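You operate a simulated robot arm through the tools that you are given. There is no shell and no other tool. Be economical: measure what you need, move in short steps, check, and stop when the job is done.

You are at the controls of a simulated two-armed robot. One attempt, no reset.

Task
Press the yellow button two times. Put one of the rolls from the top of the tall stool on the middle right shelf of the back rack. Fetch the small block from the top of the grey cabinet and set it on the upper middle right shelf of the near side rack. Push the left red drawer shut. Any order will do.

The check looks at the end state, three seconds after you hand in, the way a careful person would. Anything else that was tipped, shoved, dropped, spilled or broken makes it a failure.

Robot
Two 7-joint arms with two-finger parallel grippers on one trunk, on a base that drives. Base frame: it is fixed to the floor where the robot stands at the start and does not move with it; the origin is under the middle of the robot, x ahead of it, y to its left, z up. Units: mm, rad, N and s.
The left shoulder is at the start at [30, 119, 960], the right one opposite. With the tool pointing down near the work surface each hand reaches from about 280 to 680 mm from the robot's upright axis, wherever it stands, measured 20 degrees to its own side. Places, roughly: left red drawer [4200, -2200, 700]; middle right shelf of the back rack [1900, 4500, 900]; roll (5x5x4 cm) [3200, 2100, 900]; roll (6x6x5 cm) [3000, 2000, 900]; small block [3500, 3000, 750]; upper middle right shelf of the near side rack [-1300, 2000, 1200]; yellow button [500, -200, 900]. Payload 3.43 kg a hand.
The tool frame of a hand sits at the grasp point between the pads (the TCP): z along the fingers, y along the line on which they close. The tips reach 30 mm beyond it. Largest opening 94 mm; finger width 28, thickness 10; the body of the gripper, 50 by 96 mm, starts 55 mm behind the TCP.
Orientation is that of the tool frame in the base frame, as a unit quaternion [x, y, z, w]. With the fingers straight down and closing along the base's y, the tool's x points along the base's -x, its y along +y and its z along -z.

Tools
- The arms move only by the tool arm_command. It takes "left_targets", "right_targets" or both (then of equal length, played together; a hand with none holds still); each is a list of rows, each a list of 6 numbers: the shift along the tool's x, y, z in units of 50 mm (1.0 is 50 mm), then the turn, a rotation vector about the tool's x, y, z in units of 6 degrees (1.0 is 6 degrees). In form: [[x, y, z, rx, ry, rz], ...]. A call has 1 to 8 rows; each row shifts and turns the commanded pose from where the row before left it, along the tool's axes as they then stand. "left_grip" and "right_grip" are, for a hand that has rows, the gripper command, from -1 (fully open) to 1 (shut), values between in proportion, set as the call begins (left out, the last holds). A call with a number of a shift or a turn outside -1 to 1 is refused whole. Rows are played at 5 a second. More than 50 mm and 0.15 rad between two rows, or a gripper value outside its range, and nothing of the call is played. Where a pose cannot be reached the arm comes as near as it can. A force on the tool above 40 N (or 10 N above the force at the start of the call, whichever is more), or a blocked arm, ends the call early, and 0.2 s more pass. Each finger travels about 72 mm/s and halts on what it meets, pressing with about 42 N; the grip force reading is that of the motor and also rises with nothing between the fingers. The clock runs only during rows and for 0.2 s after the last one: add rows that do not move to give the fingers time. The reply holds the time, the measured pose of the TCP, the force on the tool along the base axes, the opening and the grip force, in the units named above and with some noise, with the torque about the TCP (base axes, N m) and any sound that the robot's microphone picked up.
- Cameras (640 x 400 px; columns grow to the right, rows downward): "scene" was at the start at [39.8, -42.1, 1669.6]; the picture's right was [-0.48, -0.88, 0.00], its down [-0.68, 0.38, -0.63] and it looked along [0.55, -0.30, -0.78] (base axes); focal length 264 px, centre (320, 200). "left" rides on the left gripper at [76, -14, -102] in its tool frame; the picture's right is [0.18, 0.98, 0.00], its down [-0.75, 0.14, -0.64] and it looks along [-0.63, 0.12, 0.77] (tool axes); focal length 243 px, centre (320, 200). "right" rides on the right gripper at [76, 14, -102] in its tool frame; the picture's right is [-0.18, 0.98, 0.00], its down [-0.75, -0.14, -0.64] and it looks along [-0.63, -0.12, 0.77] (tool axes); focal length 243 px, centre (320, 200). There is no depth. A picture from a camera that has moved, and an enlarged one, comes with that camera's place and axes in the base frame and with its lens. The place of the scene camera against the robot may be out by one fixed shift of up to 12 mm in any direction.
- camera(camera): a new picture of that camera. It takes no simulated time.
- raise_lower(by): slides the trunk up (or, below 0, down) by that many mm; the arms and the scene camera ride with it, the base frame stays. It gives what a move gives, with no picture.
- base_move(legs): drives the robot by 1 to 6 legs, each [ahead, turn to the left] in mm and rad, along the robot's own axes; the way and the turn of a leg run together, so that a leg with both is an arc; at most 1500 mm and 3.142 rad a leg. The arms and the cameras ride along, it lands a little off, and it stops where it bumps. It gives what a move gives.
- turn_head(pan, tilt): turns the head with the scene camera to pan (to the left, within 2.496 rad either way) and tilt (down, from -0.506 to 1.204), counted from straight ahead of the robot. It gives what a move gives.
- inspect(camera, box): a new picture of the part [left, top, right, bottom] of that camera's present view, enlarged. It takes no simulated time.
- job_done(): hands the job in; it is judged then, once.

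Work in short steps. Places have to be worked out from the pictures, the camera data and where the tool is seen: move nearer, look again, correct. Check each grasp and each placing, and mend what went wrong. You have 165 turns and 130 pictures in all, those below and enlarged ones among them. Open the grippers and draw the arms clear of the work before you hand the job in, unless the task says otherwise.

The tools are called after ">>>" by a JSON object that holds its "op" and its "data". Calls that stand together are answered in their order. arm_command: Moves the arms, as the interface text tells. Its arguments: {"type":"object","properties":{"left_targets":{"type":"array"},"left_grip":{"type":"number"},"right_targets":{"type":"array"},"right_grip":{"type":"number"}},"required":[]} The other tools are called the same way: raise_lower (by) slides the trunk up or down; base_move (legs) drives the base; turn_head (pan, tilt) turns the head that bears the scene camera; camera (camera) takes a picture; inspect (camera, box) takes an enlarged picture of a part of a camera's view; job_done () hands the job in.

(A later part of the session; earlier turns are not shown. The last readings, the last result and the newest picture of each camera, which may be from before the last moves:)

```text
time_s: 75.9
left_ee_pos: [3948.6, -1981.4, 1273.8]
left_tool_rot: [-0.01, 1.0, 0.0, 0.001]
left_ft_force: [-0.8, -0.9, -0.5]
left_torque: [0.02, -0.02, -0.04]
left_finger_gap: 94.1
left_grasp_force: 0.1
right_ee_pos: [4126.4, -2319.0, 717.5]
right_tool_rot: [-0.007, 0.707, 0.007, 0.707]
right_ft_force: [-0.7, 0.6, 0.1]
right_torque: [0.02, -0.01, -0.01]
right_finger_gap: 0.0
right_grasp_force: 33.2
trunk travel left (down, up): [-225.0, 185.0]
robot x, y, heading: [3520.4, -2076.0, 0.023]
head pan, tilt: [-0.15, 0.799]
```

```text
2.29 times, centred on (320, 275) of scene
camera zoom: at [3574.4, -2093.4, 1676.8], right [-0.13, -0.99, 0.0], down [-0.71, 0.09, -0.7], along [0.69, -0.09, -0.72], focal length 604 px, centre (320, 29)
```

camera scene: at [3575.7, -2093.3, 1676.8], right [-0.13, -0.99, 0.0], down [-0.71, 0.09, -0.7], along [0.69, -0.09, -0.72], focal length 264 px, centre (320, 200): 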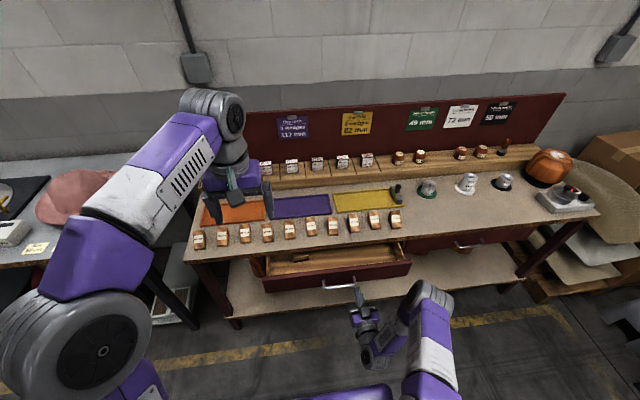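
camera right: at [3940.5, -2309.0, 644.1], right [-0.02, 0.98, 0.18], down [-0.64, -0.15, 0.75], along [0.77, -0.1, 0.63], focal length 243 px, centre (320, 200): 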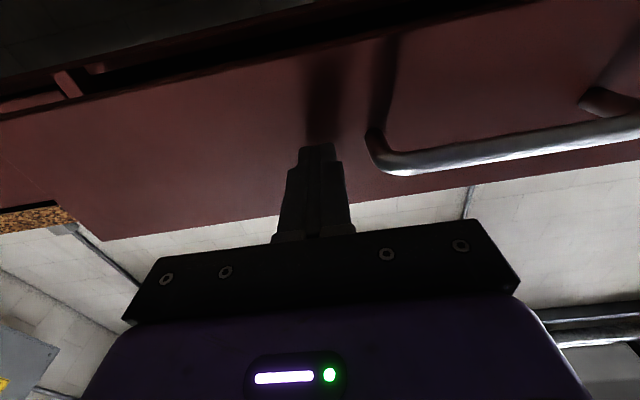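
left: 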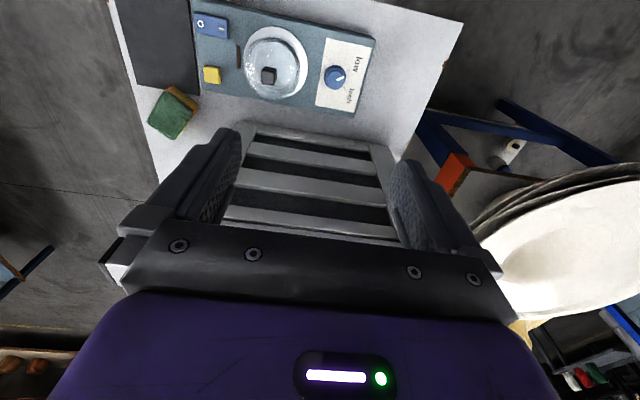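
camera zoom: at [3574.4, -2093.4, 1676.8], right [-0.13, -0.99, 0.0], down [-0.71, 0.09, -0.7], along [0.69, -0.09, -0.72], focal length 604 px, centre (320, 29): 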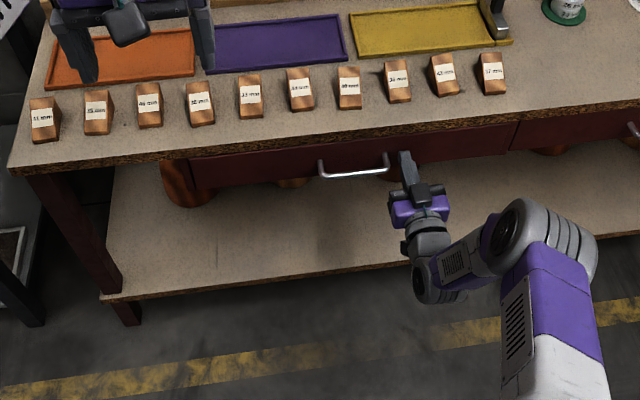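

The drawer slides easily and looks almost shut. I push on until it stops.

>>> {"op": "arm_command", "data": {"right_targets": [[0, 0, 0.3, 0, 0, 0], [0, 0, 0.3, 0, 0, 0], [0, 0, 0.3, 0, 0, 0], [0, 0, 0, 0, 0, 0]]}}

>>> {"op": "inspect", "data": {"camera": "scene", "box": [280, 190, 480, 315]}}

>>> {"op": "camera", "data": {"camera": "right"}}

```text
time_s: 76.4
left_ee_pos: [3949.5, -1981.5, 1273.5]
left_tool_rot: [-0.008, 1.0, 0.0, 0.0]
left_ft_force: [0.4, -0.3, -0.5]
left_torque: [0.07, 0.03, 0.0]
left_finger_gap: 93.8
left_grasp_force: 0.0
right_ee_pos: [4134.5, -2319.5, 718.1]
right_tool_rot: [-0.007, 0.706, 0.006, 0.708]
right_ft_force: [-21.7, 2.7, 12.9]
right_torque: [-0.07, -0.17, -0.09]
right_finger_gap: 0.0
right_grasp_force: 33.2
trunk travel left (down, up): [-225.0, 185.0]
robot x, y, heading: [3518.0, -2075.1, 0.017]
head pan, tilt: [-0.15, 0.799]
stopped in row 2 (right hand): the force on the tool passed its limit at 55 N (the readings are from after the stop); the commanded pose is now the measured one
```

```text
3.20 times, centred on (380, 252) of scene
camera zoom: at [3573.6, -2093.2, 1676.9], right [-0.13, -0.99, 0.0], down [-0.71, 0.09, -0.7], along [0.69, -0.09, -0.72], focal length 845 px, centre (128, 32)
```

zoom: 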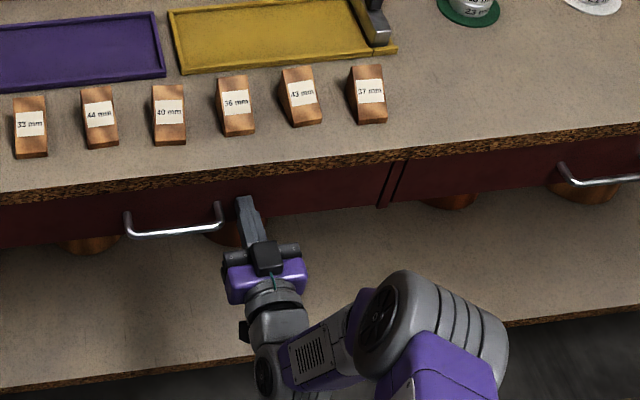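

```text
98 pictures are left
camera right: at [4032.3, -2307.9, 642.4], right [-0.02, 0.98, 0.18], down [-0.64, -0.15, 0.75], along [0.77, -0.1, 0.63], focal length 243 px, centre (320, 200)
```

right: 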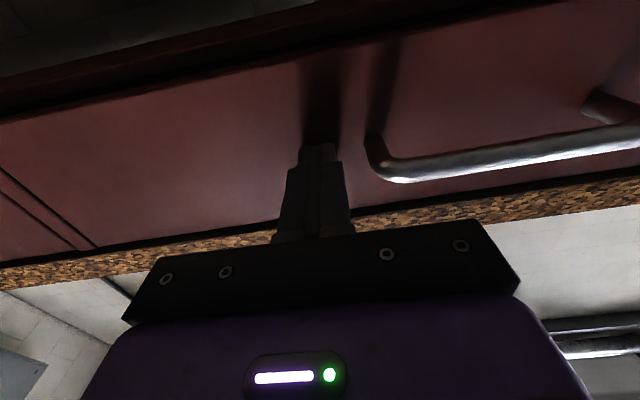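

Drawer is flush with its neighbour: shut. I back off, then bring the right hand back to fingers-down and tucked.

>>> {"op": "arm_command", "data": {"right_targets": [[0, 0, -0.5, 0, 0, 0], [0, 0, -1, 0, 0, 0]]}}

>>> {"op": "base_move", "data": {"legs": [[-500, 0]]}}

>>> {"op": "camera", "data": {"camera": "scene"}}

>>> {"op": "arm_command", "data": {"right_targets": [[-1, 0, 0, 0, 0, 0], [-1, 0, 0, 0, 0, 0], [-1, 0, 0, 0, 0, 0], [-1, 0, 0, 0, 0, 0], [-1, 0, 0, 0, 0, 0], [-1, 0, 0, 0, 0, 0], [-1, 0, 0, 0, 0, 0], [-1, 0, 0, 0, 0, 0]]}}

>>> {"op": "arm_command", "data": {"right_targets": [[-0.7, 0, 0, 0, 1, 0], [-0.7, 0, 0, 0, 1, 0], [0, 0, 0, 0, 1, 0], [0, 0, 0, 0, 1, 0], [0, 0, 0, 0, 1, 0], [0, 0, 0, 0, 1, 0], [0, 0, 0, 0, 1, 0], [0, 0, 0, 0, 1, 0]], "right_grip": -1}}

>>> {"op": "arm_command", "data": {"right_targets": [[0, 0, 0, 0, 1, 0], [0, 0, 0, 0, 1, 0], [0, 0, 0, 0, 1, 0], [0, 0, 0, 0, 1, 0], [0, 0, 0, 0, 1, 0], [0, 0, 0, 0, 1, 0], [0, 0, 0, 0, 1, 0], [0, 0, 0, 0, 0, 0]]}}

```text
time_s: 77.0
left_ee_pos: [3949.1, -1982.2, 1275.9]
left_tool_rot: [-0.009, 1.0, 0.0, 0.0]
left_ft_force: [0.0, 1.4, 0.4]
left_torque: [0.01, 0.01, -0.03]
left_finger_gap: 94.0
left_grasp_force: 0.1
right_ee_pos: [4061.1, -2320.9, 719.1]
right_tool_rot: [-0.007, 0.707, 0.007, 0.707]
right_ft_force: [0.0, 0.2, -0.1]
right_torque: [-0.04, -0.02, 0.03]
right_finger_gap: 0.0
right_grasp_force: 32.9
trunk travel left (down, up): [-225.0, 185.0]
robot x, y, heading: [3519.7, -2078.1, 0.021]
head pan, tilt: [-0.15, 0.799]
```

```text
time_s: 79.9
left_ee_pos: [3454.1, -1989.2, 1276.1]
left_tool_rot: [-0.011, 1.0, 0.0, 0.0]
left_ft_force: [-0.4, 0.9, -0.2]
left_torque: [-0.01, 0.01, -0.02]
left_finger_gap: 94.0
left_grasp_force: 0.1
right_ee_pos: [3570.1, -2327.9, 718.0]
right_tool_rot: [-0.007, 0.707, 0.007, 0.707]
right_ft_force: [0.3, -0.6, 0.8]
right_torque: [0.02, 0.03, 0.0]
right_finger_gap: 0.0
right_grasp_force: 33.1
trunk travel left (down, up): [-225.0, 185.0]
robot x, y, heading: [3026.0, -2082.0, 0.02]
head pan, tilt: [-0.15, 0.799]
```

```text
97 pictures are left
camera scene: at [3080.3, -2103.0, 1676.9], right [-0.13, -0.99, 0.0], down [-0.71, 0.09, -0.7], along [0.69, -0.09, -0.72], focal length 264 px, centre (320, 200)
```

scene: 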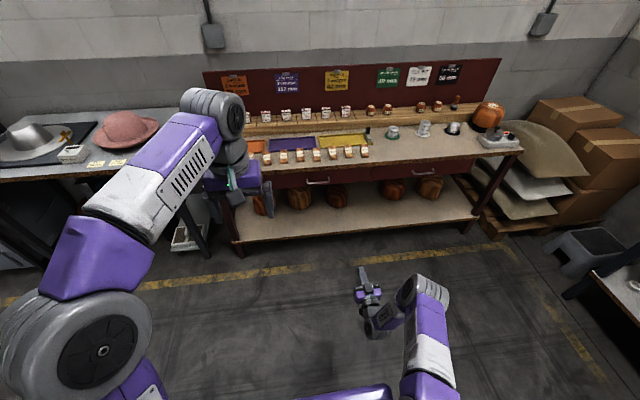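

```text
time_s: 81.7
left_ee_pos: [3453.5, -1990.2, 1274.5]
left_tool_rot: [-0.012, 1.0, 0.001, 0.0]
left_ft_force: [-0.3, 0.8, -0.3]
left_torque: [0.02, -0.01, 0.01]
left_finger_gap: 93.6
left_grasp_force: 0.1
right_ee_pos: [3569.6, -2325.0, 1119.5]
right_tool_rot: [-0.008, 0.707, 0.007, 0.707]
right_ft_force: [0.8, 0.5, -0.4]
right_torque: [-0.01, -0.01, 0.0]
right_finger_gap: 0.0
right_grasp_force: 32.5
trunk travel left (down, up): [-225.0, 185.0]
robot x, y, heading: [3029.8, -2087.5, 0.024]
head pan, tilt: [-0.15, 0.799]
```

```text
time_s: 83.5
left_ee_pos: [3456.2, -1989.6, 1274.6]
left_tool_rot: [-0.011, 1.0, 0.0, -0.001]
left_ft_force: [-0.1, -0.2, 0.3]
left_torque: [-0.04, 0.01, 0.0]
left_finger_gap: 94.2
left_grasp_force: 0.0
right_ee_pos: [3575.9, -2336.9, 1186.3]
right_tool_rot: [-0.001, 0.918, -0.009, 0.397]
right_ft_force: [0.1, 0.0, 1.2]
right_torque: [0.01, 0.02, 0.02]
right_finger_gap: 93.9
right_grasp_force: 0.0
right hand out of reach, approached as far as the arm can: row 6, 7
trunk travel left (down, up): [-225.0, 185.0]
robot x, y, heading: [3027.8, -2086.9, 0.024]
head pan, tilt: [-0.15, 0.799]
```

```text
time_s: 85.3
left_ee_pos: [3455.8, -1989.0, 1275.3]
left_tool_rot: [-0.011, 1.0, 0.0, 0.0]
left_ft_force: [0.0, 0.5, 0.2]
left_torque: [-0.01, -0.02, 0.01]
left_finger_gap: 94.3
left_grasp_force: 0.0
right_ee_pos: [3573.8, -2336.3, 1188.2]
right_tool_rot: [0.002, 0.999, -0.008, 0.042]
right_ft_force: [0.2, -0.7, 1.2]
right_torque: [0.0, -0.03, 0.02]
right_finger_gap: 94.0
right_grasp_force: 0.1
trunk travel left (down, up): [-225.0, 185.0]
robot x, y, heading: [3028.6, -2087.4, 0.025]
head pan, tilt: [-0.15, 0.799]
```

Drawer done, nothing on the bench disturbed. I straighten and tuck the right hand, tuck the left a bit, then drive toward (3600, -1000) and look along the passage.

>>> {"op": "arm_command", "data": {"right_targets": [[0.9, 0, 0, 0, 0.8, 0], [0.9, 0.3, 0, 0, 0, 0], [0.9, 0.3, 0, 0, 0, 0], [0.9, 0.3, 0, 0, 0, 0]], "left_targets": [[0.9, 0.2, 0, 0, 0, 0], [0.8, 0.3, 0, 0, 0, 0], [0, 0, 0, 0, 0, 0], [0, 0, 0, 0, 0, 0]]}}

>>> {"op": "base_move", "data": {"legs": [[0, 1.06], [1228, 0], [0, 0.485]]}}

>>> {"op": "turn_head", "data": {"pan": 0.15, "tilt": 0.45}}

>>> {"op": "camera", "data": {"camera": "scene"}}

```text
time_s: 86.3
left_ee_pos: [3370.1, -1966.3, 1276.9]
left_tool_rot: [-0.011, 1.0, 0.001, 0.002]
left_ft_force: [0.1, -0.3, 0.4]
left_torque: [-0.01, -0.04, 0.0]
left_finger_gap: 94.1
left_grasp_force: 0.0
right_ee_pos: [3392.9, -2288.7, 1180.9]
right_tool_rot: [0.002, 1.0, -0.009, 0.001]
right_ft_force: [0.0, -0.8, 0.0]
right_torque: [-0.01, -0.05, -0.01]
right_finger_gap: 94.0
right_grasp_force: 0.0
trunk travel left (down, up): [-225.0, 185.0]
robot x, y, heading: [3029.7, -2087.9, 0.025]
head pan, tilt: [-0.15, 0.799]
```

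```text
time_s: 96.6
left_ee_pos: [3491.9, -642.0, 1275.1]
left_tool_rot: [0.709, -0.705, 0.0, 0.0]
left_ft_force: [-0.5, -0.2, -0.3]
left_torque: [0.0, 0.02, 0.02]
left_finger_gap: 93.9
left_grasp_force: 0.0
right_ee_pos: [3816.2, -624.0, 1179.2]
right_tool_rot: [-0.7, 0.714, -0.005, 0.006]
right_ft_force: [-0.8, 0.4, 0.4]
right_torque: [0.01, 0.01, -0.01]
right_finger_gap: 94.1
right_grasp_force: 0.0
trunk travel left (down, up): [-225.0, 185.0]
robot x, y, heading: [3605.5, -990.1, 1.577]
head pan, tilt: [-0.15, 0.799]
```

```text
time_s: 97.5
left_ee_pos: [3491.0, -642.1, 1275.4]
left_tool_rot: [0.71, -0.704, 0.0, -0.001]
left_ft_force: [-0.1, -0.9, -0.2]
left_torque: [0.0, 0.01, 0.0]
left_finger_gap: 94.1
left_grasp_force: 0.1
right_ee_pos: [3815.4, -623.5, 1180.2]
right_tool_rot: [-0.7, 0.714, -0.005, 0.007]
right_ft_force: [0.2, -0.1, -0.3]
right_torque: [0.01, -0.01, -0.03]
right_finger_gap: 94.0
right_grasp_force: 0.1
trunk travel left (down, up): [-225.0, 185.0]
robot x, y, heading: [3603.1, -987.6, 1.582]
head pan, tilt: [0.15, 0.45]
```

```text
96 pictures are left
camera scene: at [3595.0, -932.3, 1707.2], right [0.99, 0.16, 0.0], down [0.07, -0.43, -0.9], along [-0.14, 0.89, -0.44], focal length 264 px, centre (320, 200)
```

scene: 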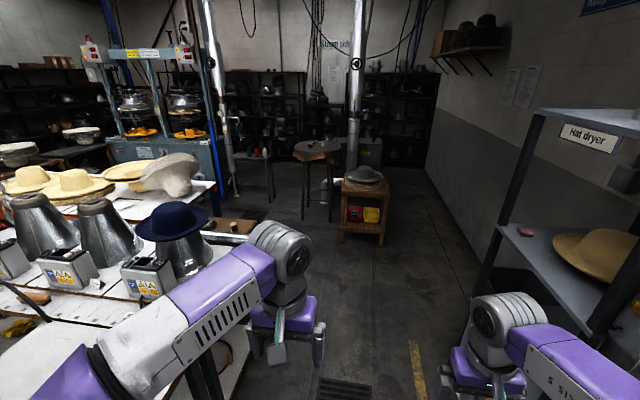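

The passage is clear; the tall stool with rolls is at about (3100, 2050), a low stool with hat at (3690, 1700). I drive to about (3060, 1350) facing +y.

>>> {"op": "base_move", "data": {"legs": [[1500, 0], [180, 0], [0, 0.69], [830, 0], [0, -0.7]]}}

>>> {"op": "turn_head", "data": {"pan": 0.0, "tilt": 0.6}}

>>> {"op": "camera", "data": {"camera": "scene"}}

```text
time_s: 113.7
left_ee_pos: [2932.6, 1675.0, 1275.4]
left_tool_rot: [0.712, -0.702, 0.0, 0.0]
left_ft_force: [0.0, -0.5, -0.1]
left_torque: [-0.02, 0.02, 0.01]
left_finger_gap: 93.9
left_grasp_force: 0.0
right_ee_pos: [3257.9, 1698.0, 1180.3]
right_tool_rot: [-0.704, 0.71, -0.005, 0.006]
right_ft_force: [0.4, -0.5, -0.6]
right_torque: [0.01, -0.01, 0.02]
right_finger_gap: 93.8
right_grasp_force: 0.1
trunk travel left (down, up): [-225.0, 185.0]
robot x, y, heading: [3047.2, 1331.9, 1.59]
head pan, tilt: [0.15, 0.45]
```

```text
time_s: 114.4
left_ee_pos: [2932.8, 1676.9, 1275.9]
left_tool_rot: [0.713, -0.701, 0.0, 0.0]
left_ft_force: [0.2, 1.1, 0.9]
left_torque: [-0.01, 0.0, 0.0]
left_finger_gap: 94.0
left_grasp_force: 0.1
right_ee_pos: [3257.6, 1697.7, 1180.2]
right_tool_rot: [-0.704, 0.71, -0.005, 0.006]
right_ft_force: [-1.1, -0.3, 0.4]
right_torque: [0.0, -0.01, 0.04]
right_finger_gap: 94.1
right_grasp_force: 0.1
trunk travel left (down, up): [-225.0, 185.0]
robot x, y, heading: [3050.1, 1332.7, 1.584]
head pan, tilt: [0.0, 0.6]
```

```text
95 pictures are left
camera scene: at [3052.8, 1385.2, 1693.7], right [1.0, 0.02, 0.0], down [0.01, -0.56, -0.83], along [-0.01, 0.83, -0.56], focal length 264 px, centre (320, 200)
```

scene: 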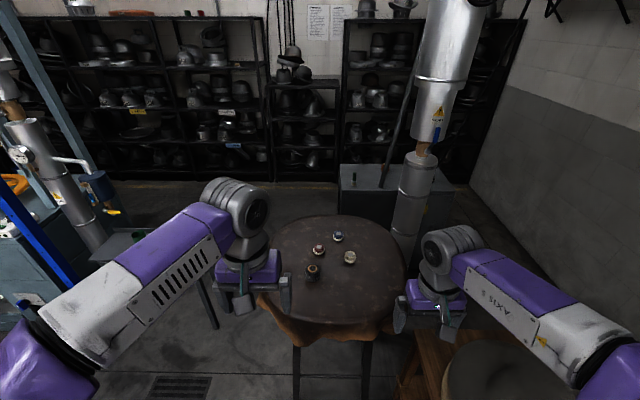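

Four small things lie on the stool. I zoom in on them, and on the cabinet top and rack.

>>> {"op": "inspect", "data": {"camera": "scene", "box": [270, 210, 410, 300]}}

>>> {"op": "inspect", "data": {"camera": "scene", "box": [320, 130, 440, 205]}}

>>> {"op": "turn_head", "data": {"pan": 0.25, "tilt": 0.25}}

>>> {"op": "inspect", "data": {"camera": "scene", "box": [60, 60, 500, 335]}}

```text
4.44 times, centred on (340, 255) of scene
camera zoom: at [3052.8, 1385.2, 1693.7], right [1.0, 0.02, 0.0], down [0.01, -0.56, -0.83], along [-0.01, 0.83, -0.56], focal length 1174 px, centre (231, -44)
```

zoom: 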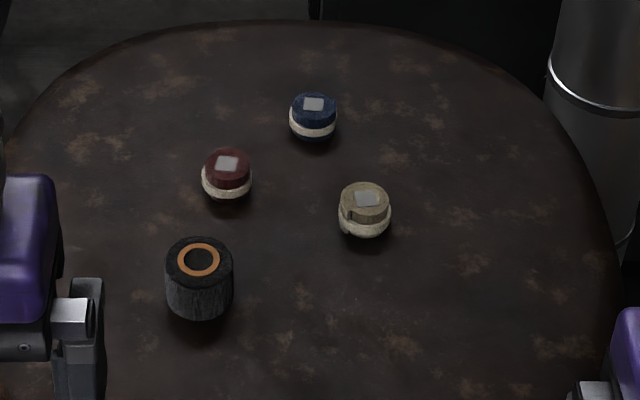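

```text
5.33 times, centred on (380, 168) of scene
camera zoom: at [3052.8, 1385.2, 1693.7], right [1.0, 0.02, 0.0], down [0.01, -0.56, -0.83], along [-0.01, 0.83, -0.56], focal length 1409 px, centre (0, 373)
```

zoom: 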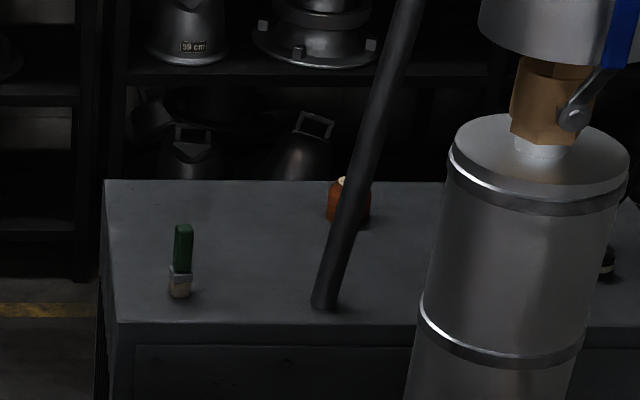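

```text
time_s: 115.3
left_ee_pos: [2932.4, 1676.9, 1275.4]
left_tool_rot: [0.712, -0.702, 0.0, 0.0]
left_ft_force: [-0.5, -0.1, 0.3]
left_torque: [0.02, -0.01, -0.03]
left_finger_gap: 94.0
left_grasp_force: 0.2
right_ee_pos: [3258.3, 1697.7, 1180.5]
right_tool_rot: [-0.704, 0.71, -0.005, 0.006]
right_ft_force: [-0.4, 0.5, 1.0]
right_torque: [-0.03, 0.02, 0.02]
right_finger_gap: 94.1
right_grasp_force: 0.1
trunk travel left (down, up): [-225.0, 185.0]
robot x, y, heading: [3049.9, 1331.4, 1.595]
head pan, tilt: [0.25, 0.25]
```

```text
1.45 times, centred on (280, 198) of scene
camera zoom: at [3029.9, 1387.0, 1725.8], right [0.97, 0.26, 0.0], down [0.06, -0.24, -0.97], along [-0.25, 0.94, -0.25], focal length 384 px, centre (378, 204)
```

zoom: 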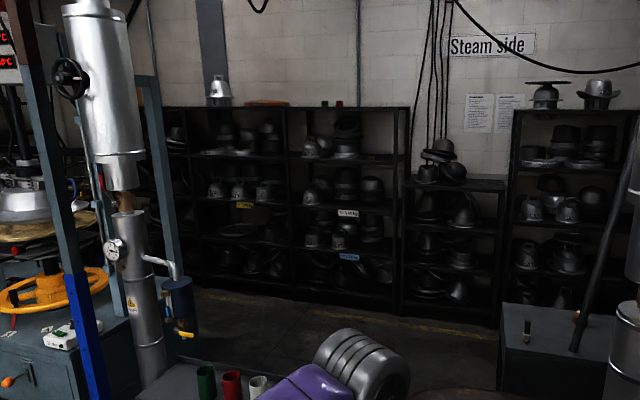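

The black roll with the orange core (6x6x5) at about (3018, 2065) is clearly a roll; I'll take that with the left hand. Drive 180 mm nearer, then move the left hand above it. After the drive, hand frame: tool x = -y(base) roughly, tool y = -x(base).

>>> {"op": "base_move", "data": {"legs": [[180, 0]]}}

>>> {"op": "arm_command", "data": {"left_targets": [[-0.6, -0.35, 0.6, 0, 0, 0], [-0.6, -0.35, 0.6, 0, 0, 0], [-0.6, -0.35, 0.6, 0, 0, 0], [-0.6, -0.35, 0.6, 0, 0, 0], [0, 0, 0.8, 0, 0, 0]], "left_grip": -1}}

>>> {"op": "camera", "data": {"camera": "left"}}

>>> {"op": "turn_head", "data": {"pan": 0.0, "tilt": 0.85}}

>>> {"op": "camera", "data": {"camera": "scene"}}

```text
time_s: 116.8
left_ee_pos: [2929.6, 1853.6, 1275.3]
left_tool_rot: [0.713, -0.701, 0.0, 0.001]
left_ft_force: [-0.8, 0.3, 0.3]
left_torque: [0.0, 0.0, -0.03]
left_finger_gap: 94.1
left_grasp_force: 0.0
right_ee_pos: [3255.2, 1876.0, 1180.1]
right_tool_rot: [-0.704, 0.71, -0.005, 0.006]
right_ft_force: [0.0, 0.2, 0.4]
right_torque: [-0.02, 0.0, 0.01]
right_finger_gap: 93.9
right_grasp_force: 0.0
trunk travel left (down, up): [-225.0, 185.0]
robot x, y, heading: [3046.6, 1510.8, 1.586]
head pan, tilt: [0.25, 0.25]
```

```text
time_s: 118.0
left_ee_pos: [2996.8, 1973.7, 1118.7]
left_tool_rot: [0.712, -0.702, -0.001, 0.0]
left_ft_force: [0.3, -0.1, 0.8]
left_torque: [0.03, -0.02, 0.01]
left_finger_gap: 94.0
left_grasp_force: 0.0
right_ee_pos: [3254.4, 1874.9, 1181.2]
right_tool_rot: [-0.704, 0.711, -0.004, 0.005]
right_ft_force: [0.2, -0.9, 0.7]
right_torque: [0.02, 0.0, -0.01]
right_finger_gap: 93.7
right_grasp_force: 0.0
trunk travel left (down, up): [-225.0, 185.0]
robot x, y, heading: [3043.2, 1510.4, 1.59]
head pan, tilt: [0.25, 0.25]
```

```text
91 pictures are left
camera left: at [3012.3, 1897.6, 1221.3], right [-0.98, -0.2, 0.0], down [-0.15, 0.75, 0.64], along [-0.13, 0.63, -0.77], focal length 243 px, centre (320, 200)
```

left: 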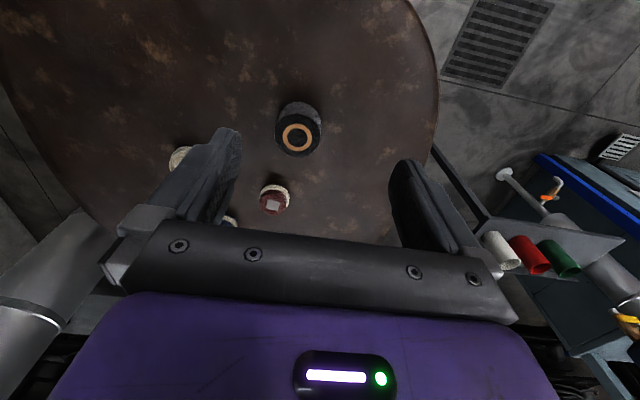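

```text
time_s: 119.0
left_ee_pos: [2996.9, 1972.9, 1118.7]
left_tool_rot: [0.713, -0.701, 0.0, 0.0]
left_ft_force: [0.8, 1.6, 0.2]
left_torque: [-0.04, -0.01, 0.0]
left_finger_gap: 94.3
left_grasp_force: 0.2
right_ee_pos: [3254.1, 1875.1, 1180.9]
right_tool_rot: [-0.704, 0.71, -0.005, 0.007]
right_ft_force: [0.3, 0.7, 0.0]
right_torque: [0.0, 0.0, 0.01]
right_finger_gap: 94.0
right_grasp_force: 0.1
trunk travel left (down, up): [-225.0, 185.0]
robot x, y, heading: [3048.1, 1513.9, 1.587]
head pan, tilt: [0.0, 0.85]
```

```text
90 pictures are left
camera scene: at [3050.2, 1551.8, 1672.9], right [1.0, 0.02, 0.0], down [0.01, -0.75, -0.66], along [-0.01, 0.66, -0.75], focal length 264 px, centre (320, 200)
```

scene: 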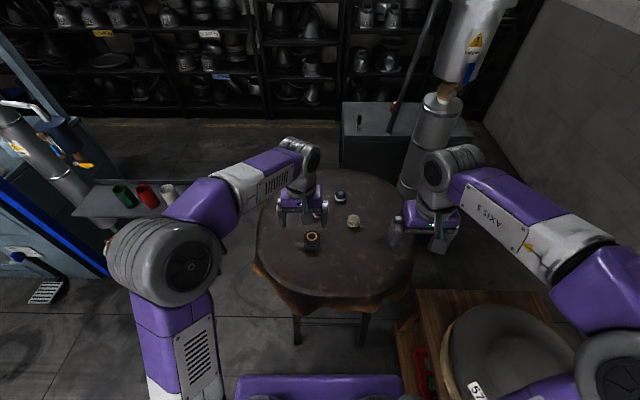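

Roll top centre works out at about [3014, 2015, 970]. I align over it and descend to tips ~10 mm above it, then check.

>>> {"op": "arm_command", "data": {"left_targets": [[-0.82, -0.34, 0, 0, 0, 0], [0, 0, 0.8, 0, 0, 0], [0, 0, 0.8, 0, 0, 0], [0, 0, 0, 0, 0, 0]]}}

>>> {"op": "camera", "data": {"camera": "left"}}

>>> {"op": "inspect", "data": {"camera": "scene", "box": [260, 160, 380, 260]}}

```text
time_s: 120.0
left_ee_pos: [3014.9, 2015.9, 1037.7]
left_tool_rot: [0.713, -0.702, 0.0, 0.0]
left_ft_force: [-0.9, -0.7, 0.5]
left_torque: [0.06, -0.01, 0.03]
left_finger_gap: 93.9
left_grasp_force: 0.0
right_ee_pos: [3253.6, 1874.0, 1180.3]
right_tool_rot: [-0.704, 0.71, -0.004, 0.007]
right_ft_force: [-0.1, 0.1, -0.8]
right_torque: [-0.01, 0.02, 0.01]
right_finger_gap: 94.1
right_grasp_force: 0.0
trunk travel left (down, up): [-225.0, 185.0]
robot x, y, heading: [3045.6, 1510.1, 1.586]
head pan, tilt: [0.0, 0.85]
```

```text
89 pictures are left
camera left: at [3030.4, 1940.4, 1139.4], right [-0.98, -0.2, 0.0], down [-0.15, 0.75, 0.64], along [-0.13, 0.63, -0.77], focal length 243 px, centre (320, 200)
```

left: 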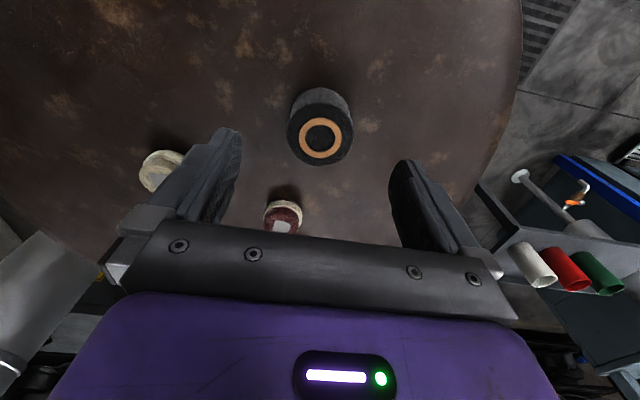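

```text
4.00 times, centred on (320, 210) of scene
camera zoom: at [3049.9, 1551.0, 1672.9], right [1.0, 0.02, 0.0], down [0.01, -0.75, -0.66], along [-0.01, 0.66, -0.75], focal length 1056 px, centre (320, 160)
```

zoom: 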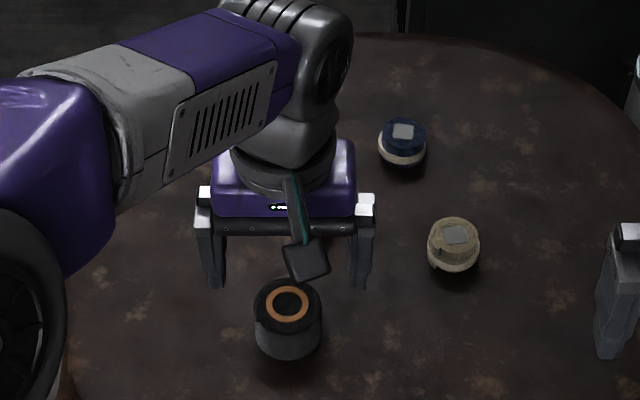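

Roll centre refined to about (3014, 2027), top near z 958. I correct y by +11 mm and descend so that the fingers straddle it.

>>> {"op": "arm_command", "data": {"left_targets": [[-0.22, 0, 0.3, 0, 0, 0], [0, 0, 0.6, 0, 0, 0], [0, 0, 0.5, 0, 0, 0], [0, 0, 0.3, 0, 0, 0], [0, 0, 0, 0, 0, 0]]}}

>>> {"op": "camera", "data": {"camera": "left"}}

>>> {"op": "inspect", "data": {"camera": "scene", "box": [260, 170, 380, 270]}}

```text
time_s: 121.2
left_ee_pos: [3014.1, 2026.3, 950.5]
left_tool_rot: [0.713, -0.701, 0.0, 0.0]
left_ft_force: [-0.1, -0.5, -0.1]
left_torque: [0.01, -0.03, -0.01]
left_finger_gap: 93.9
left_grasp_force: 0.0
right_ee_pos: [3255.0, 1875.0, 1179.8]
right_tool_rot: [-0.704, 0.71, -0.004, 0.006]
right_ft_force: [0.2, -0.5, -0.1]
right_torque: [0.04, 0.01, 0.02]
right_finger_gap: 94.0
right_grasp_force: 0.0
trunk travel left (down, up): [-225.0, 185.0]
robot x, y, heading: [3047.5, 1510.0, 1.586]
head pan, tilt: [0.0, 0.85]
```

```text
87 pictures are left
camera left: at [3029.0, 1950.6, 1054.2], right [-0.98, -0.2, 0.0], down [-0.15, 0.75, 0.64], along [-0.13, 0.63, -0.77], focal length 243 px, centre (320, 200)
```

left: 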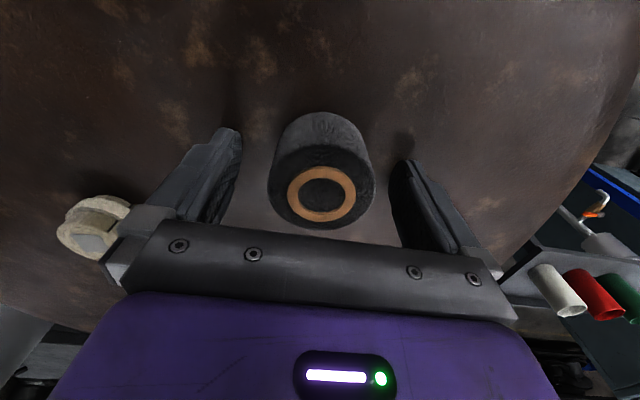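

```text
4.00 times, centred on (320, 220) of scene
camera zoom: at [3050.2, 1551.7, 1672.8], right [1.0, 0.02, 0.0], down [0.01, -0.75, -0.66], along [-0.01, 0.66, -0.75], focal length 1056 px, centre (320, 120)
```

zoom: 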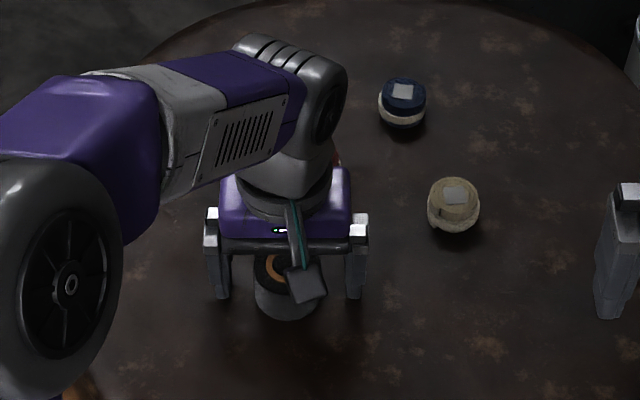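

The roll is centred between the fingers with its top at about TCP height. I go down 8 mm more and close.

>>> {"op": "arm_command", "data": {"left_targets": [[-0.05, 0, 0.16, 0, 0, 0], [0, 0, 0, 0, 0, 0]]}}

>>> {"op": "arm_command", "data": {"left_targets": [[0, 0, 0, 0, 0, 0], [0, 0, 0, 0, 0, 0], [0, 0, 0, 0, 0, 0], [0, 0, 0, 0, 0, 0]], "left_grip": 1}}

```text
time_s: 121.8
left_ee_pos: [3013.7, 2027.3, 946.2]
left_tool_rot: [0.713, -0.701, -0.001, -0.002]
left_ft_force: [-3.1, -6.9, 24.0]
left_torque: [-0.51, 0.69, -0.14]
left_finger_gap: 93.9
left_grasp_force: 0.1
right_ee_pos: [3254.5, 1873.2, 1181.1]
right_tool_rot: [-0.704, 0.71, -0.005, 0.007]
right_ft_force: [-0.2, -0.2, 0.7]
right_torque: [0.0, -0.02, 0.01]
right_finger_gap: 94.0
right_grasp_force: 0.1
trunk travel left (down, up): [-225.0, 185.0]
robot x, y, heading: [3049.0, 1506.9, 1.584]
head pan, tilt: [0.0, 0.85]
```

```text
time_s: 122.8
left_ee_pos: [3014.1, 2029.4, 946.4]
left_tool_rot: [0.714, -0.7, -0.002, -0.003]
left_ft_force: [-9.2, 4.3, 35.5]
left_torque: [-0.33, 1.02, -0.26]
left_finger_gap: 56.2
left_grasp_force: 42.0
right_ee_pos: [3253.7, 1873.0, 1181.7]
right_tool_rot: [-0.704, 0.71, -0.004, 0.007]
right_ft_force: [0.0, -0.3, 0.7]
right_torque: [0.01, 0.0, 0.01]
right_finger_gap: 94.0
right_grasp_force: 0.1
trunk travel left (down, up): [-225.0, 185.0]
robot x, y, heading: [3050.7, 1507.0, 1.586]
head pan, tilt: [0.0, 0.85]
```

Fingers touch the stool top (z≈916) and hold the roll at 56 mm. I lift straight up and check.

>>> {"op": "arm_command", "data": {"left_targets": [[0, 0, -0.3, 0, 0, 0], [0, 0, -0.8, 0, 0, 0], [0, 0, -1, 0, 0, 0], [0, 0, -1, 0, 0, 0], [0, 0, -1, 0, 0, 0], [0, 0, -1, 0, 0, 0]]}}

>>> {"op": "camera", "data": {"camera": "left"}}

>>> {"op": "inspect", "data": {"camera": "scene", "box": [330, 90, 490, 190]}}

```text
time_s: 124.2
left_ee_pos: [3016.0, 2029.0, 1195.4]
left_tool_rot: [0.713, -0.702, 0.0, 0.0]
left_ft_force: [0.9, 0.4, -1.5]
left_torque: [0.01, -0.04, -0.02]
left_finger_gap: 55.8
left_grasp_force: 41.8
right_ee_pos: [3255.3, 1875.3, 1179.7]
right_tool_rot: [-0.704, 0.71, -0.005, 0.006]
right_ft_force: [0.0, 0.0, -0.6]
right_torque: [-0.01, 0.04, 0.01]
right_finger_gap: 94.0
right_grasp_force: 0.0
trunk travel left (down, up): [-225.0, 185.0]
robot x, y, heading: [3046.7, 1503.9, 1.584]
head pan, tilt: [0.0, 0.85]
```

```text
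85 pictures are left
camera left: at [3030.6, 1953.4, 1298.7], right [-0.98, -0.2, 0.0], down [-0.15, 0.75, 0.64], along [-0.13, 0.63, -0.77], focal length 243 px, centre (320, 200)
```

left: 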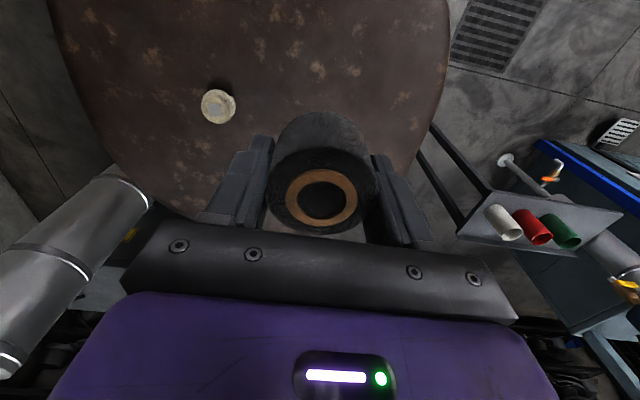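

```text
4.00 times, centred on (410, 140) of scene
camera zoom: at [3050.6, 1551.7, 1672.8], right [1.0, 0.02, 0.0], down [0.01, -0.75, -0.66], along [-0.01, 0.66, -0.75], focal length 1056 px, centre (-40, 440)
```

zoom: 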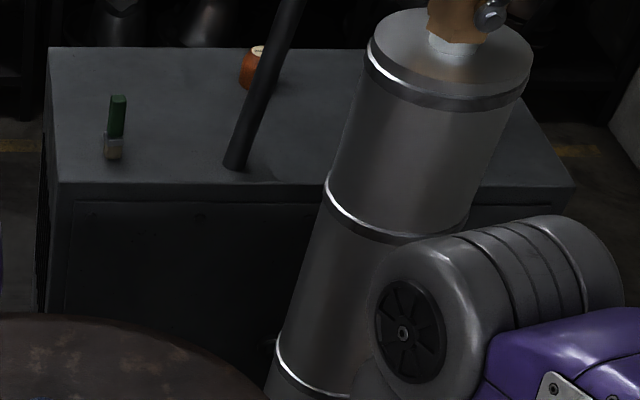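

Roll held. The small block is not clearly seen yet (maybe behind the pipe). The way north is on the right side; I back up, turn to face +x and look.

>>> {"op": "base_move", "data": {"legs": [[-450, 0], [0, -1.586]]}}

>>> {"op": "turn_head", "data": {"pan": 0.2, "tilt": 0.4}}

>>> {"op": "camera", "data": {"camera": "scene"}}

```text
time_s: 130.8
left_ee_pos: [3578.8, 1087.6, 1194.9]
left_tool_rot: [-0.004, 1.0, 0.001, 0.0]
left_ft_force: [0.1, 0.7, -0.1]
left_torque: [0.01, -0.02, 0.01]
left_finger_gap: 54.1
left_grasp_force: 41.5
right_ee_pos: [3423.2, 849.1, 1180.7]
right_tool_rot: [0.009, 1.0, -0.008, 0.0]
right_ft_force: [0.4, 0.2, 0.2]
right_torque: [0.01, -0.02, -0.01]
right_finger_gap: 93.9
right_grasp_force: 0.1
trunk travel left (down, up): [-225.0, 185.0]
robot x, y, heading: [3059.6, 1062.1, 0.009]
head pan, tilt: [0.0, 0.85]
```

```text
time_s: 131.7
left_ee_pos: [3579.6, 1088.4, 1194.8]
left_tool_rot: [-0.005, 1.0, 0.0, 0.0]
left_ft_force: [-0.6, 0.1, 0.0]
left_torque: [0.01, 0.01, 0.01]
left_finger_gap: 54.0
left_grasp_force: 42.2
right_ee_pos: [3423.3, 850.7, 1180.3]
right_tool_rot: [0.008, 1.0, -0.008, 0.0]
right_ft_force: [-0.5, 0.3, 0.3]
right_torque: [0.02, 0.0, 0.01]
right_finger_gap: 94.2
right_grasp_force: 0.1
trunk travel left (down, up): [-225.0, 185.0]
robot x, y, heading: [3054.1, 1057.7, 0.008]
head pan, tilt: [0.201, 0.4]
```

```text
83 pictures are left
camera scene: at [3122.3, 1072.7, 1711.8], right [0.21, -0.98, 0.0], down [-0.38, -0.08, -0.92], along [0.9, 0.19, -0.39], focal length 264 px, centre (320, 200)
```

scene: 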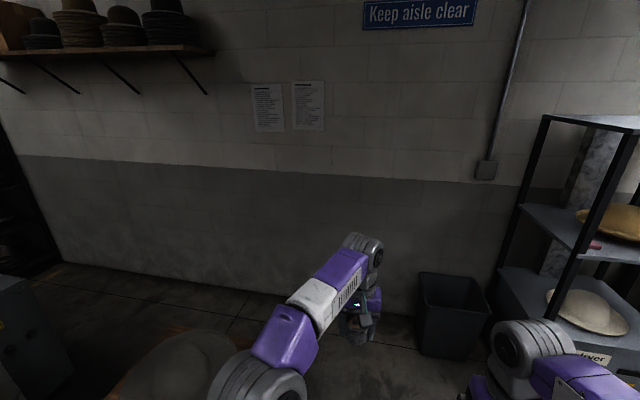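

Clear lane beside the wall (wall x≈4830). I tuck the left hand with the roll, then drive east to x≈4320, north to y≈3830, then look west.

>>> {"op": "arm_command", "data": {"left_targets": [[0.8, 0.2, -0.2, 0, 0, 0], [0.8, 0.3, -0.2, 0, 0, 0], [0.8, 0.3, -0.2, 0, 0, 0], [0.8, 0.3, 0, 0, 0, 0]]}}

>>> {"op": "base_move", "data": {"legs": [[1265, 0], [0, 1.563]]}}

>>> {"op": "turn_head", "data": {"pan": 0.25, "tilt": 0.5}}

>>> {"op": "camera", "data": {"camera": "scene"}}

```text
time_s: 132.7
left_ee_pos: [3416.3, 1144.0, 1225.0]
left_tool_rot: [-0.004, 1.0, 0.0, 0.0]
left_ft_force: [-0.3, 0.0, -0.8]
left_torque: [-0.03, -0.03, -0.03]
left_finger_gap: 53.7
left_grasp_force: 42.1
right_ee_pos: [3420.8, 850.9, 1180.9]
right_tool_rot: [0.008, 1.0, -0.008, 0.001]
right_ft_force: [-0.2, 0.2, 0.3]
right_torque: [0.01, -0.03, 0.02]
right_finger_gap: 93.9
right_grasp_force: 0.0
trunk travel left (down, up): [-225.0, 185.0]
robot x, y, heading: [3057.4, 1057.6, 0.009]
head pan, tilt: [0.201, 0.4]
```

```text
time_s: 142.8
left_ee_pos: [4224.2, 1428.5, 1224.6]
left_tool_rot: [0.709, -0.705, 0.001, 0.0]
left_ft_force: [0.2, 0.6, -0.8]
left_torque: [-0.01, -0.01, 0.01]
left_finger_gap: 53.3
left_grasp_force: 42.4
right_ee_pos: [4517.6, 1432.8, 1179.5]
right_tool_rot: [-0.699, 0.715, -0.005, 0.006]
right_ft_force: [0.2, -0.4, -0.6]
right_torque: [0.0, 0.0, 0.01]
right_finger_gap: 94.0
right_grasp_force: 0.0
trunk travel left (down, up): [-225.0, 185.0]
robot x, y, heading: [4310.0, 1070.4, 1.577]
head pan, tilt: [0.201, 0.4]
```

```text
time_s: 143.4
left_ee_pos: [4224.6, 1427.9, 1225.5]
left_tool_rot: [0.708, -0.706, 0.0, 0.0]
left_ft_force: [-0.2, -0.5, -1.4]
left_torque: [0.01, 0.01, -0.04]
left_finger_gap: 53.4
left_grasp_force: 41.8
right_ee_pos: [4517.5, 1433.4, 1180.6]
right_tool_rot: [-0.7, 0.715, -0.005, 0.006]
right_ft_force: [-0.2, -0.5, 0.2]
right_torque: [-0.01, 0.03, 0.01]
right_finger_gap: 94.2
right_grasp_force: 0.0
trunk travel left (down, up): [-225.0, 185.0]
robot x, y, heading: [4307.5, 1068.9, 1.576]
head pan, tilt: [0.25, 0.499]
```

```text
82 pictures are left
camera scene: at [4287.6, 1122.2, 1702.8], right [0.97, 0.25, 0.0], down [0.12, -0.46, -0.88], along [-0.22, 0.85, -0.48], focal length 264 px, centre (320, 200)
```

scene: 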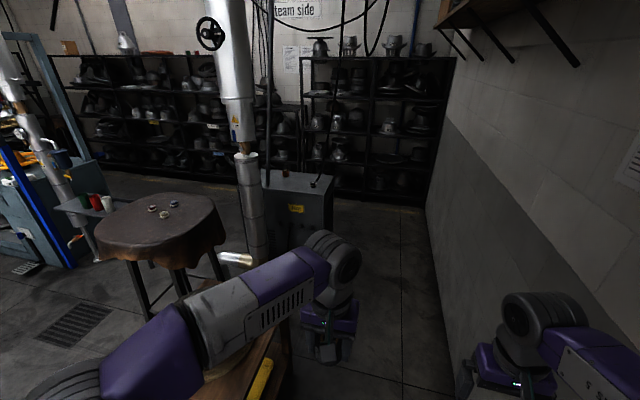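

Clear. I drive north to y≈3760 and turn west, then look at the cabinet and check the roll.

>>> {"op": "base_move", "data": {"legs": [[1400, 0], [1280, 0], [0, 1.571]]}}

>>> {"op": "turn_head", "data": {"pan": 0.6, "tilt": 0.6}}

>>> {"op": "camera", "data": {"camera": "scene"}}

>>> {"op": "camera", "data": {"camera": "left"}}

```text
time_s: 160.2
left_ee_pos: [3904.5, 3631.0, 1225.0]
left_tool_rot: [1.0, 0.014, 0.0, 0.0]
left_ft_force: [0.6, 0.1, -1.0]
left_torque: [-0.04, 0.0, 0.0]
left_finger_gap: 53.7
left_grasp_force: 41.4
right_ee_pos: [3892.0, 3925.9, 1180.7]
right_tool_rot: [1.0, 0.001, -0.002, -0.007]
right_ft_force: [-0.6, 0.0, -0.7]
right_torque: [-0.01, 0.01, 0.01]
right_finger_gap: 93.9
right_grasp_force: 0.1
trunk travel left (down, up): [-225.0, 185.0]
robot x, y, heading: [4259.5, 3724.7, -3.117]
head pan, tilt: [0.25, 0.499]
```

```text
time_s: 161.0
left_ee_pos: [3904.9, 3631.3, 1225.0]
left_tool_rot: [1.0, 0.014, 0.0, 0.0]
left_ft_force: [0.0, -0.2, -0.4]
left_torque: [0.0, 0.01, 0.03]
left_finger_gap: 53.6
left_grasp_force: 42.3
right_ee_pos: [3893.0, 3925.3, 1180.4]
right_tool_rot: [1.0, 0.0, -0.001, -0.007]
right_ft_force: [0.4, -0.3, -0.1]
right_torque: [0.02, -0.01, -0.01]
right_finger_gap: 93.9
right_grasp_force: 0.1
trunk travel left (down, up): [-225.0, 185.0]
robot x, y, heading: [4260.8, 3724.6, -3.116]
head pan, tilt: [0.6, 0.6]
```

```text
81 pictures are left
camera scene: at [4223.6, 3666.1, 1693.7], right [-0.59, 0.81, 0.0], down [0.46, 0.33, -0.83], along [-0.67, -0.48, -0.56], focal length 264 px, centre (320, 200)
```

scene: 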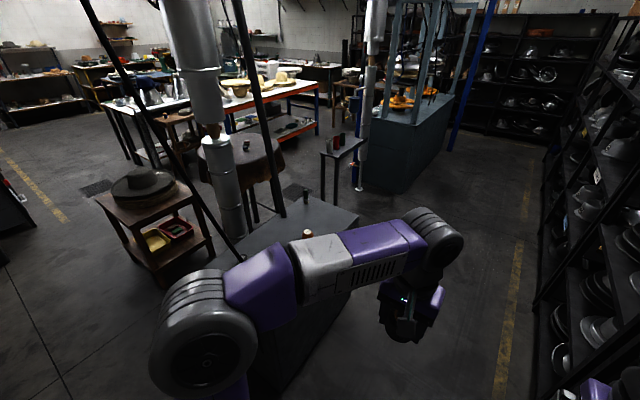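

```text
80 pictures are left
camera left: at [3980.7, 3648.1, 1328.3], right [0.21, -0.98, 0.0], down [-0.75, -0.16, 0.64], along [-0.63, -0.14, -0.77], focal length 243 px, centre (320, 200)
```

left: 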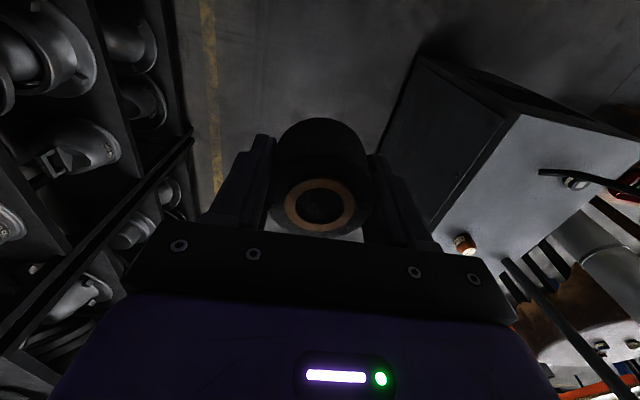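

Roll is held firmly. I drive west to x≈3500 and turn to face south toward the cabinet.

>>> {"op": "base_move", "data": {"legs": [[740, 0], [0, 1.546]]}}

>>> {"op": "turn_head", "data": {"pan": 0.0, "tilt": 0.9}}

>>> {"op": "camera", "data": {"camera": "scene"}}

```text
time_s: 168.8
left_ee_pos: [3615.1, 3340.6, 1225.6]
left_tool_rot: [0.702, 0.712, 0.0, 0.0]
left_ft_force: [-0.1, -0.7, -0.5]
left_torque: [0.0, -0.01, 0.02]
left_finger_gap: 53.7
left_grasp_force: 42.2
right_ee_pos: [3321.6, 3331.6, 1180.9]
right_tool_rot: [0.711, 0.704, -0.006, -0.005]
right_ft_force: [-0.1, 0.1, 0.3]
right_torque: [0.03, 0.02, 0.04]
right_finger_gap: 94.1
right_grasp_force: 0.1
trunk travel left (down, up): [-225.0, 185.0]
robot x, y, heading: [3528.9, 3697.5, -1.556]
head pan, tilt: [0.6, 0.6]
```

```text
time_s: 169.8
left_ee_pos: [3614.0, 3339.9, 1225.1]
left_tool_rot: [0.701, 0.713, 0.0, 0.001]
left_ft_force: [0.7, 0.3, -0.5]
left_torque: [-0.02, 0.0, 0.02]
left_finger_gap: 53.6
left_grasp_force: 41.9
right_ee_pos: [3320.8, 3331.5, 1180.4]
right_tool_rot: [0.711, 0.704, -0.007, -0.005]
right_ft_force: [-0.1, 0.1, -1.3]
right_torque: [0.06, -0.01, 0.03]
right_finger_gap: 93.9
right_grasp_force: 0.0
trunk travel left (down, up): [-225.0, 185.0]
robot x, y, heading: [3527.4, 3696.0, -1.558]
head pan, tilt: [0.0, 0.901]
```

```text
79 pictures are left
camera scene: at [3531.6, 3646.5, 1668.9], right [-1.0, -0.02, 0.0], down [-0.01, 0.78, -0.62], along [0.01, -0.62, -0.78], focal length 264 px, centre (320, 200)
```

scene: 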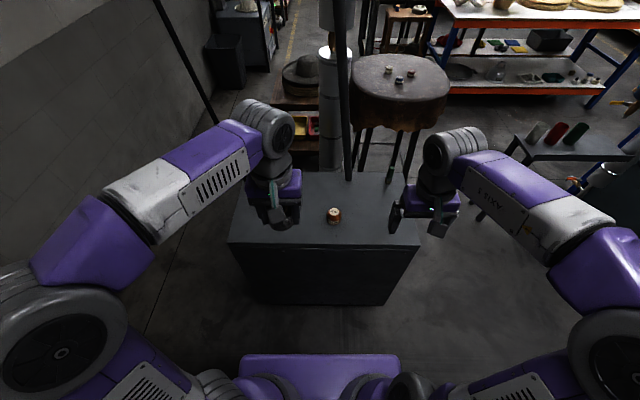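

I zoom on the cabinet top.

>>> {"op": "inspect", "data": {"camera": "scene", "box": [220, 150, 440, 290]}}

>>> {"op": "camera", "data": {"camera": "right"}}

```text
2.86 times, centred on (330, 220) of scene
camera zoom: at [3531.6, 3646.5, 1668.9], right [-1.0, -0.02, 0.0], down [-0.01, 0.78, -0.62], along [0.01, -0.62, -0.78], focal length 755 px, centre (291, 143)
```

zoom: 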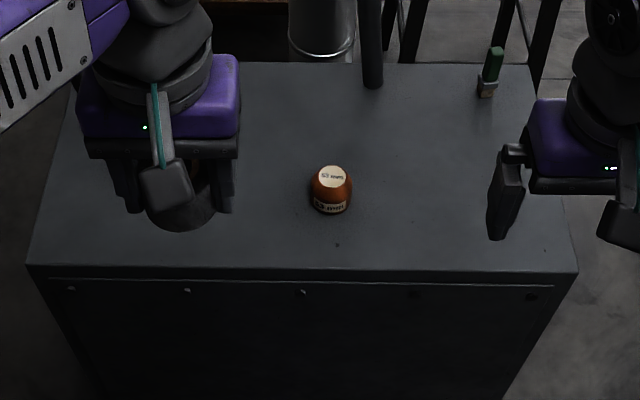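

```text
77 pictures are left
camera right: at [3336.8, 3407.1, 1282.9], right [0.98, -0.19, -0.02], down [-0.14, -0.75, 0.65], along [-0.14, -0.63, -0.76], focal length 243 px, centre (320, 200)
```

right: 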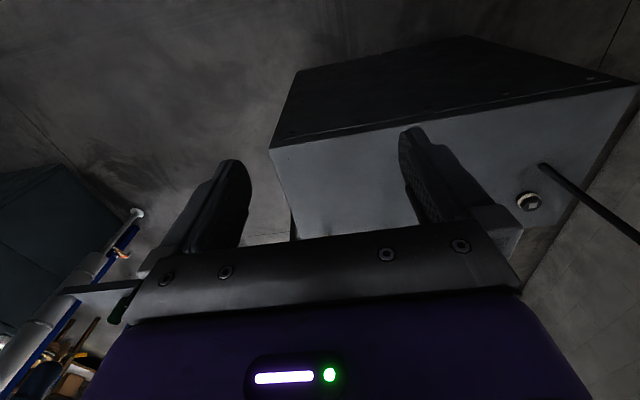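

The brown thing with labels is a small hat block at about [3484, 3029, 775]. I drive 140 mm nearer and move the right hand over it, shifting the left hand outward.

>>> {"op": "base_move", "data": {"legs": [[140, 0]]}}

>>> {"op": "arm_command", "data": {"left_targets": [[0, 0.6, 0, 0, 0, 0], [0, 0.6, 0, 0, 0, 0], [0, 0.6, 0, 0, 0, 0], [0, 0.6, 0, 0, 0, 0], [0, 0, 0, 0, 0, 0], [0, 0, 0, 0, 0, 0]], "right_targets": [[-0.3, 0.65, 0.5, 0, 0, 0], [-0.5, 0.65, 0.5, 0, 0, 0], [-0.5, 0.65, 0.5, 0, 0, 0], [-0.5, 0.65, 0.5, 0, 0, 0], [-0.5, 0.65, 0.5, 0, 0, 0], [-0.4, 0, 0.8, 0, 0, 0]], "right_grip": -1}}

>>> {"op": "camera", "data": {"camera": "right"}}

>>> {"op": "camera", "data": {"camera": "scene"}}

```text
time_s: 171.1
left_ee_pos: [3616.7, 3196.0, 1224.3]
left_tool_rot: [0.702, 0.713, 0.001, -0.001]
left_ft_force: [0.8, -0.2, -0.8]
left_torque: [0.0, -0.01, 0.04]
left_finger_gap: 53.6
left_grasp_force: 42.3
right_ee_pos: [3321.7, 3188.8, 1180.7]
right_tool_rot: [0.711, 0.703, -0.006, -0.005]
right_ft_force: [0.6, 0.4, -0.2]
right_torque: [0.02, 0.0, 0.0]
right_finger_gap: 94.3
right_grasp_force: 0.1
trunk travel left (down, up): [-225.0, 185.0]
robot x, y, heading: [3529.4, 3558.2, -1.555]
head pan, tilt: [0.0, 0.901]
```

```text
time_s: 172.5
left_ee_pos: [3737.5, 3199.6, 1223.5]
left_tool_rot: [0.702, 0.712, 0.001, 0.0]
left_ft_force: [-0.6, 0.3, -0.7]
left_torque: [0.01, 0.04, 0.01]
left_finger_gap: 53.6
left_grasp_force: 41.7
right_ee_pos: [3479.0, 3050.5, 1011.4]
right_tool_rot: [0.711, 0.703, -0.006, -0.005]
right_ft_force: [-1.4, 0.1, 0.0]
right_torque: [0.0, -0.03, 0.0]
right_finger_gap: 94.1
right_grasp_force: 0.1
trunk travel left (down, up): [-225.0, 185.0]
robot x, y, heading: [3529.4, 3557.2, -1.556]
head pan, tilt: [0.0, 0.901]
```

```text
76 pictures are left
camera right: at [3494.2, 3126.2, 1114.7], right [0.98, -0.19, -0.02], down [-0.14, -0.75, 0.65], along [-0.14, -0.63, -0.76], focal length 243 px, centre (320, 200)
```

right: 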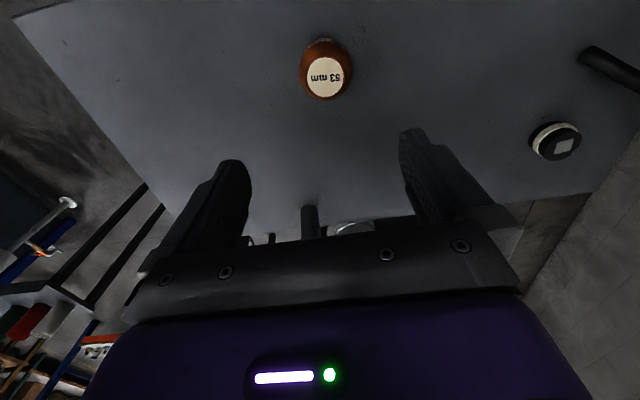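

```text
75 pictures are left
camera scene: at [3533.1, 3503.2, 1668.9], right [-1.0, -0.01, 0.0], down [-0.01, 0.78, -0.62], along [0.01, -0.62, -0.78], focal length 264 px, centre (320, 200)
```

scene: 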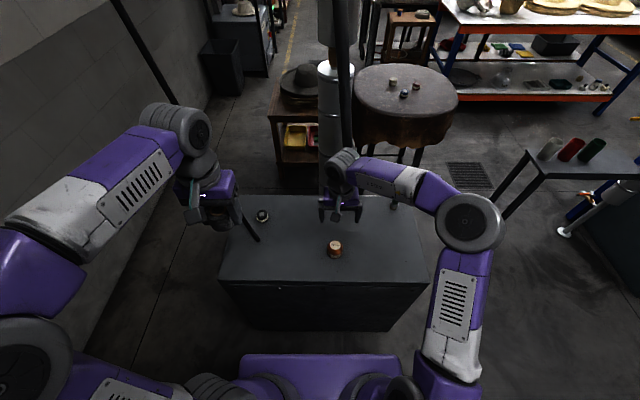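

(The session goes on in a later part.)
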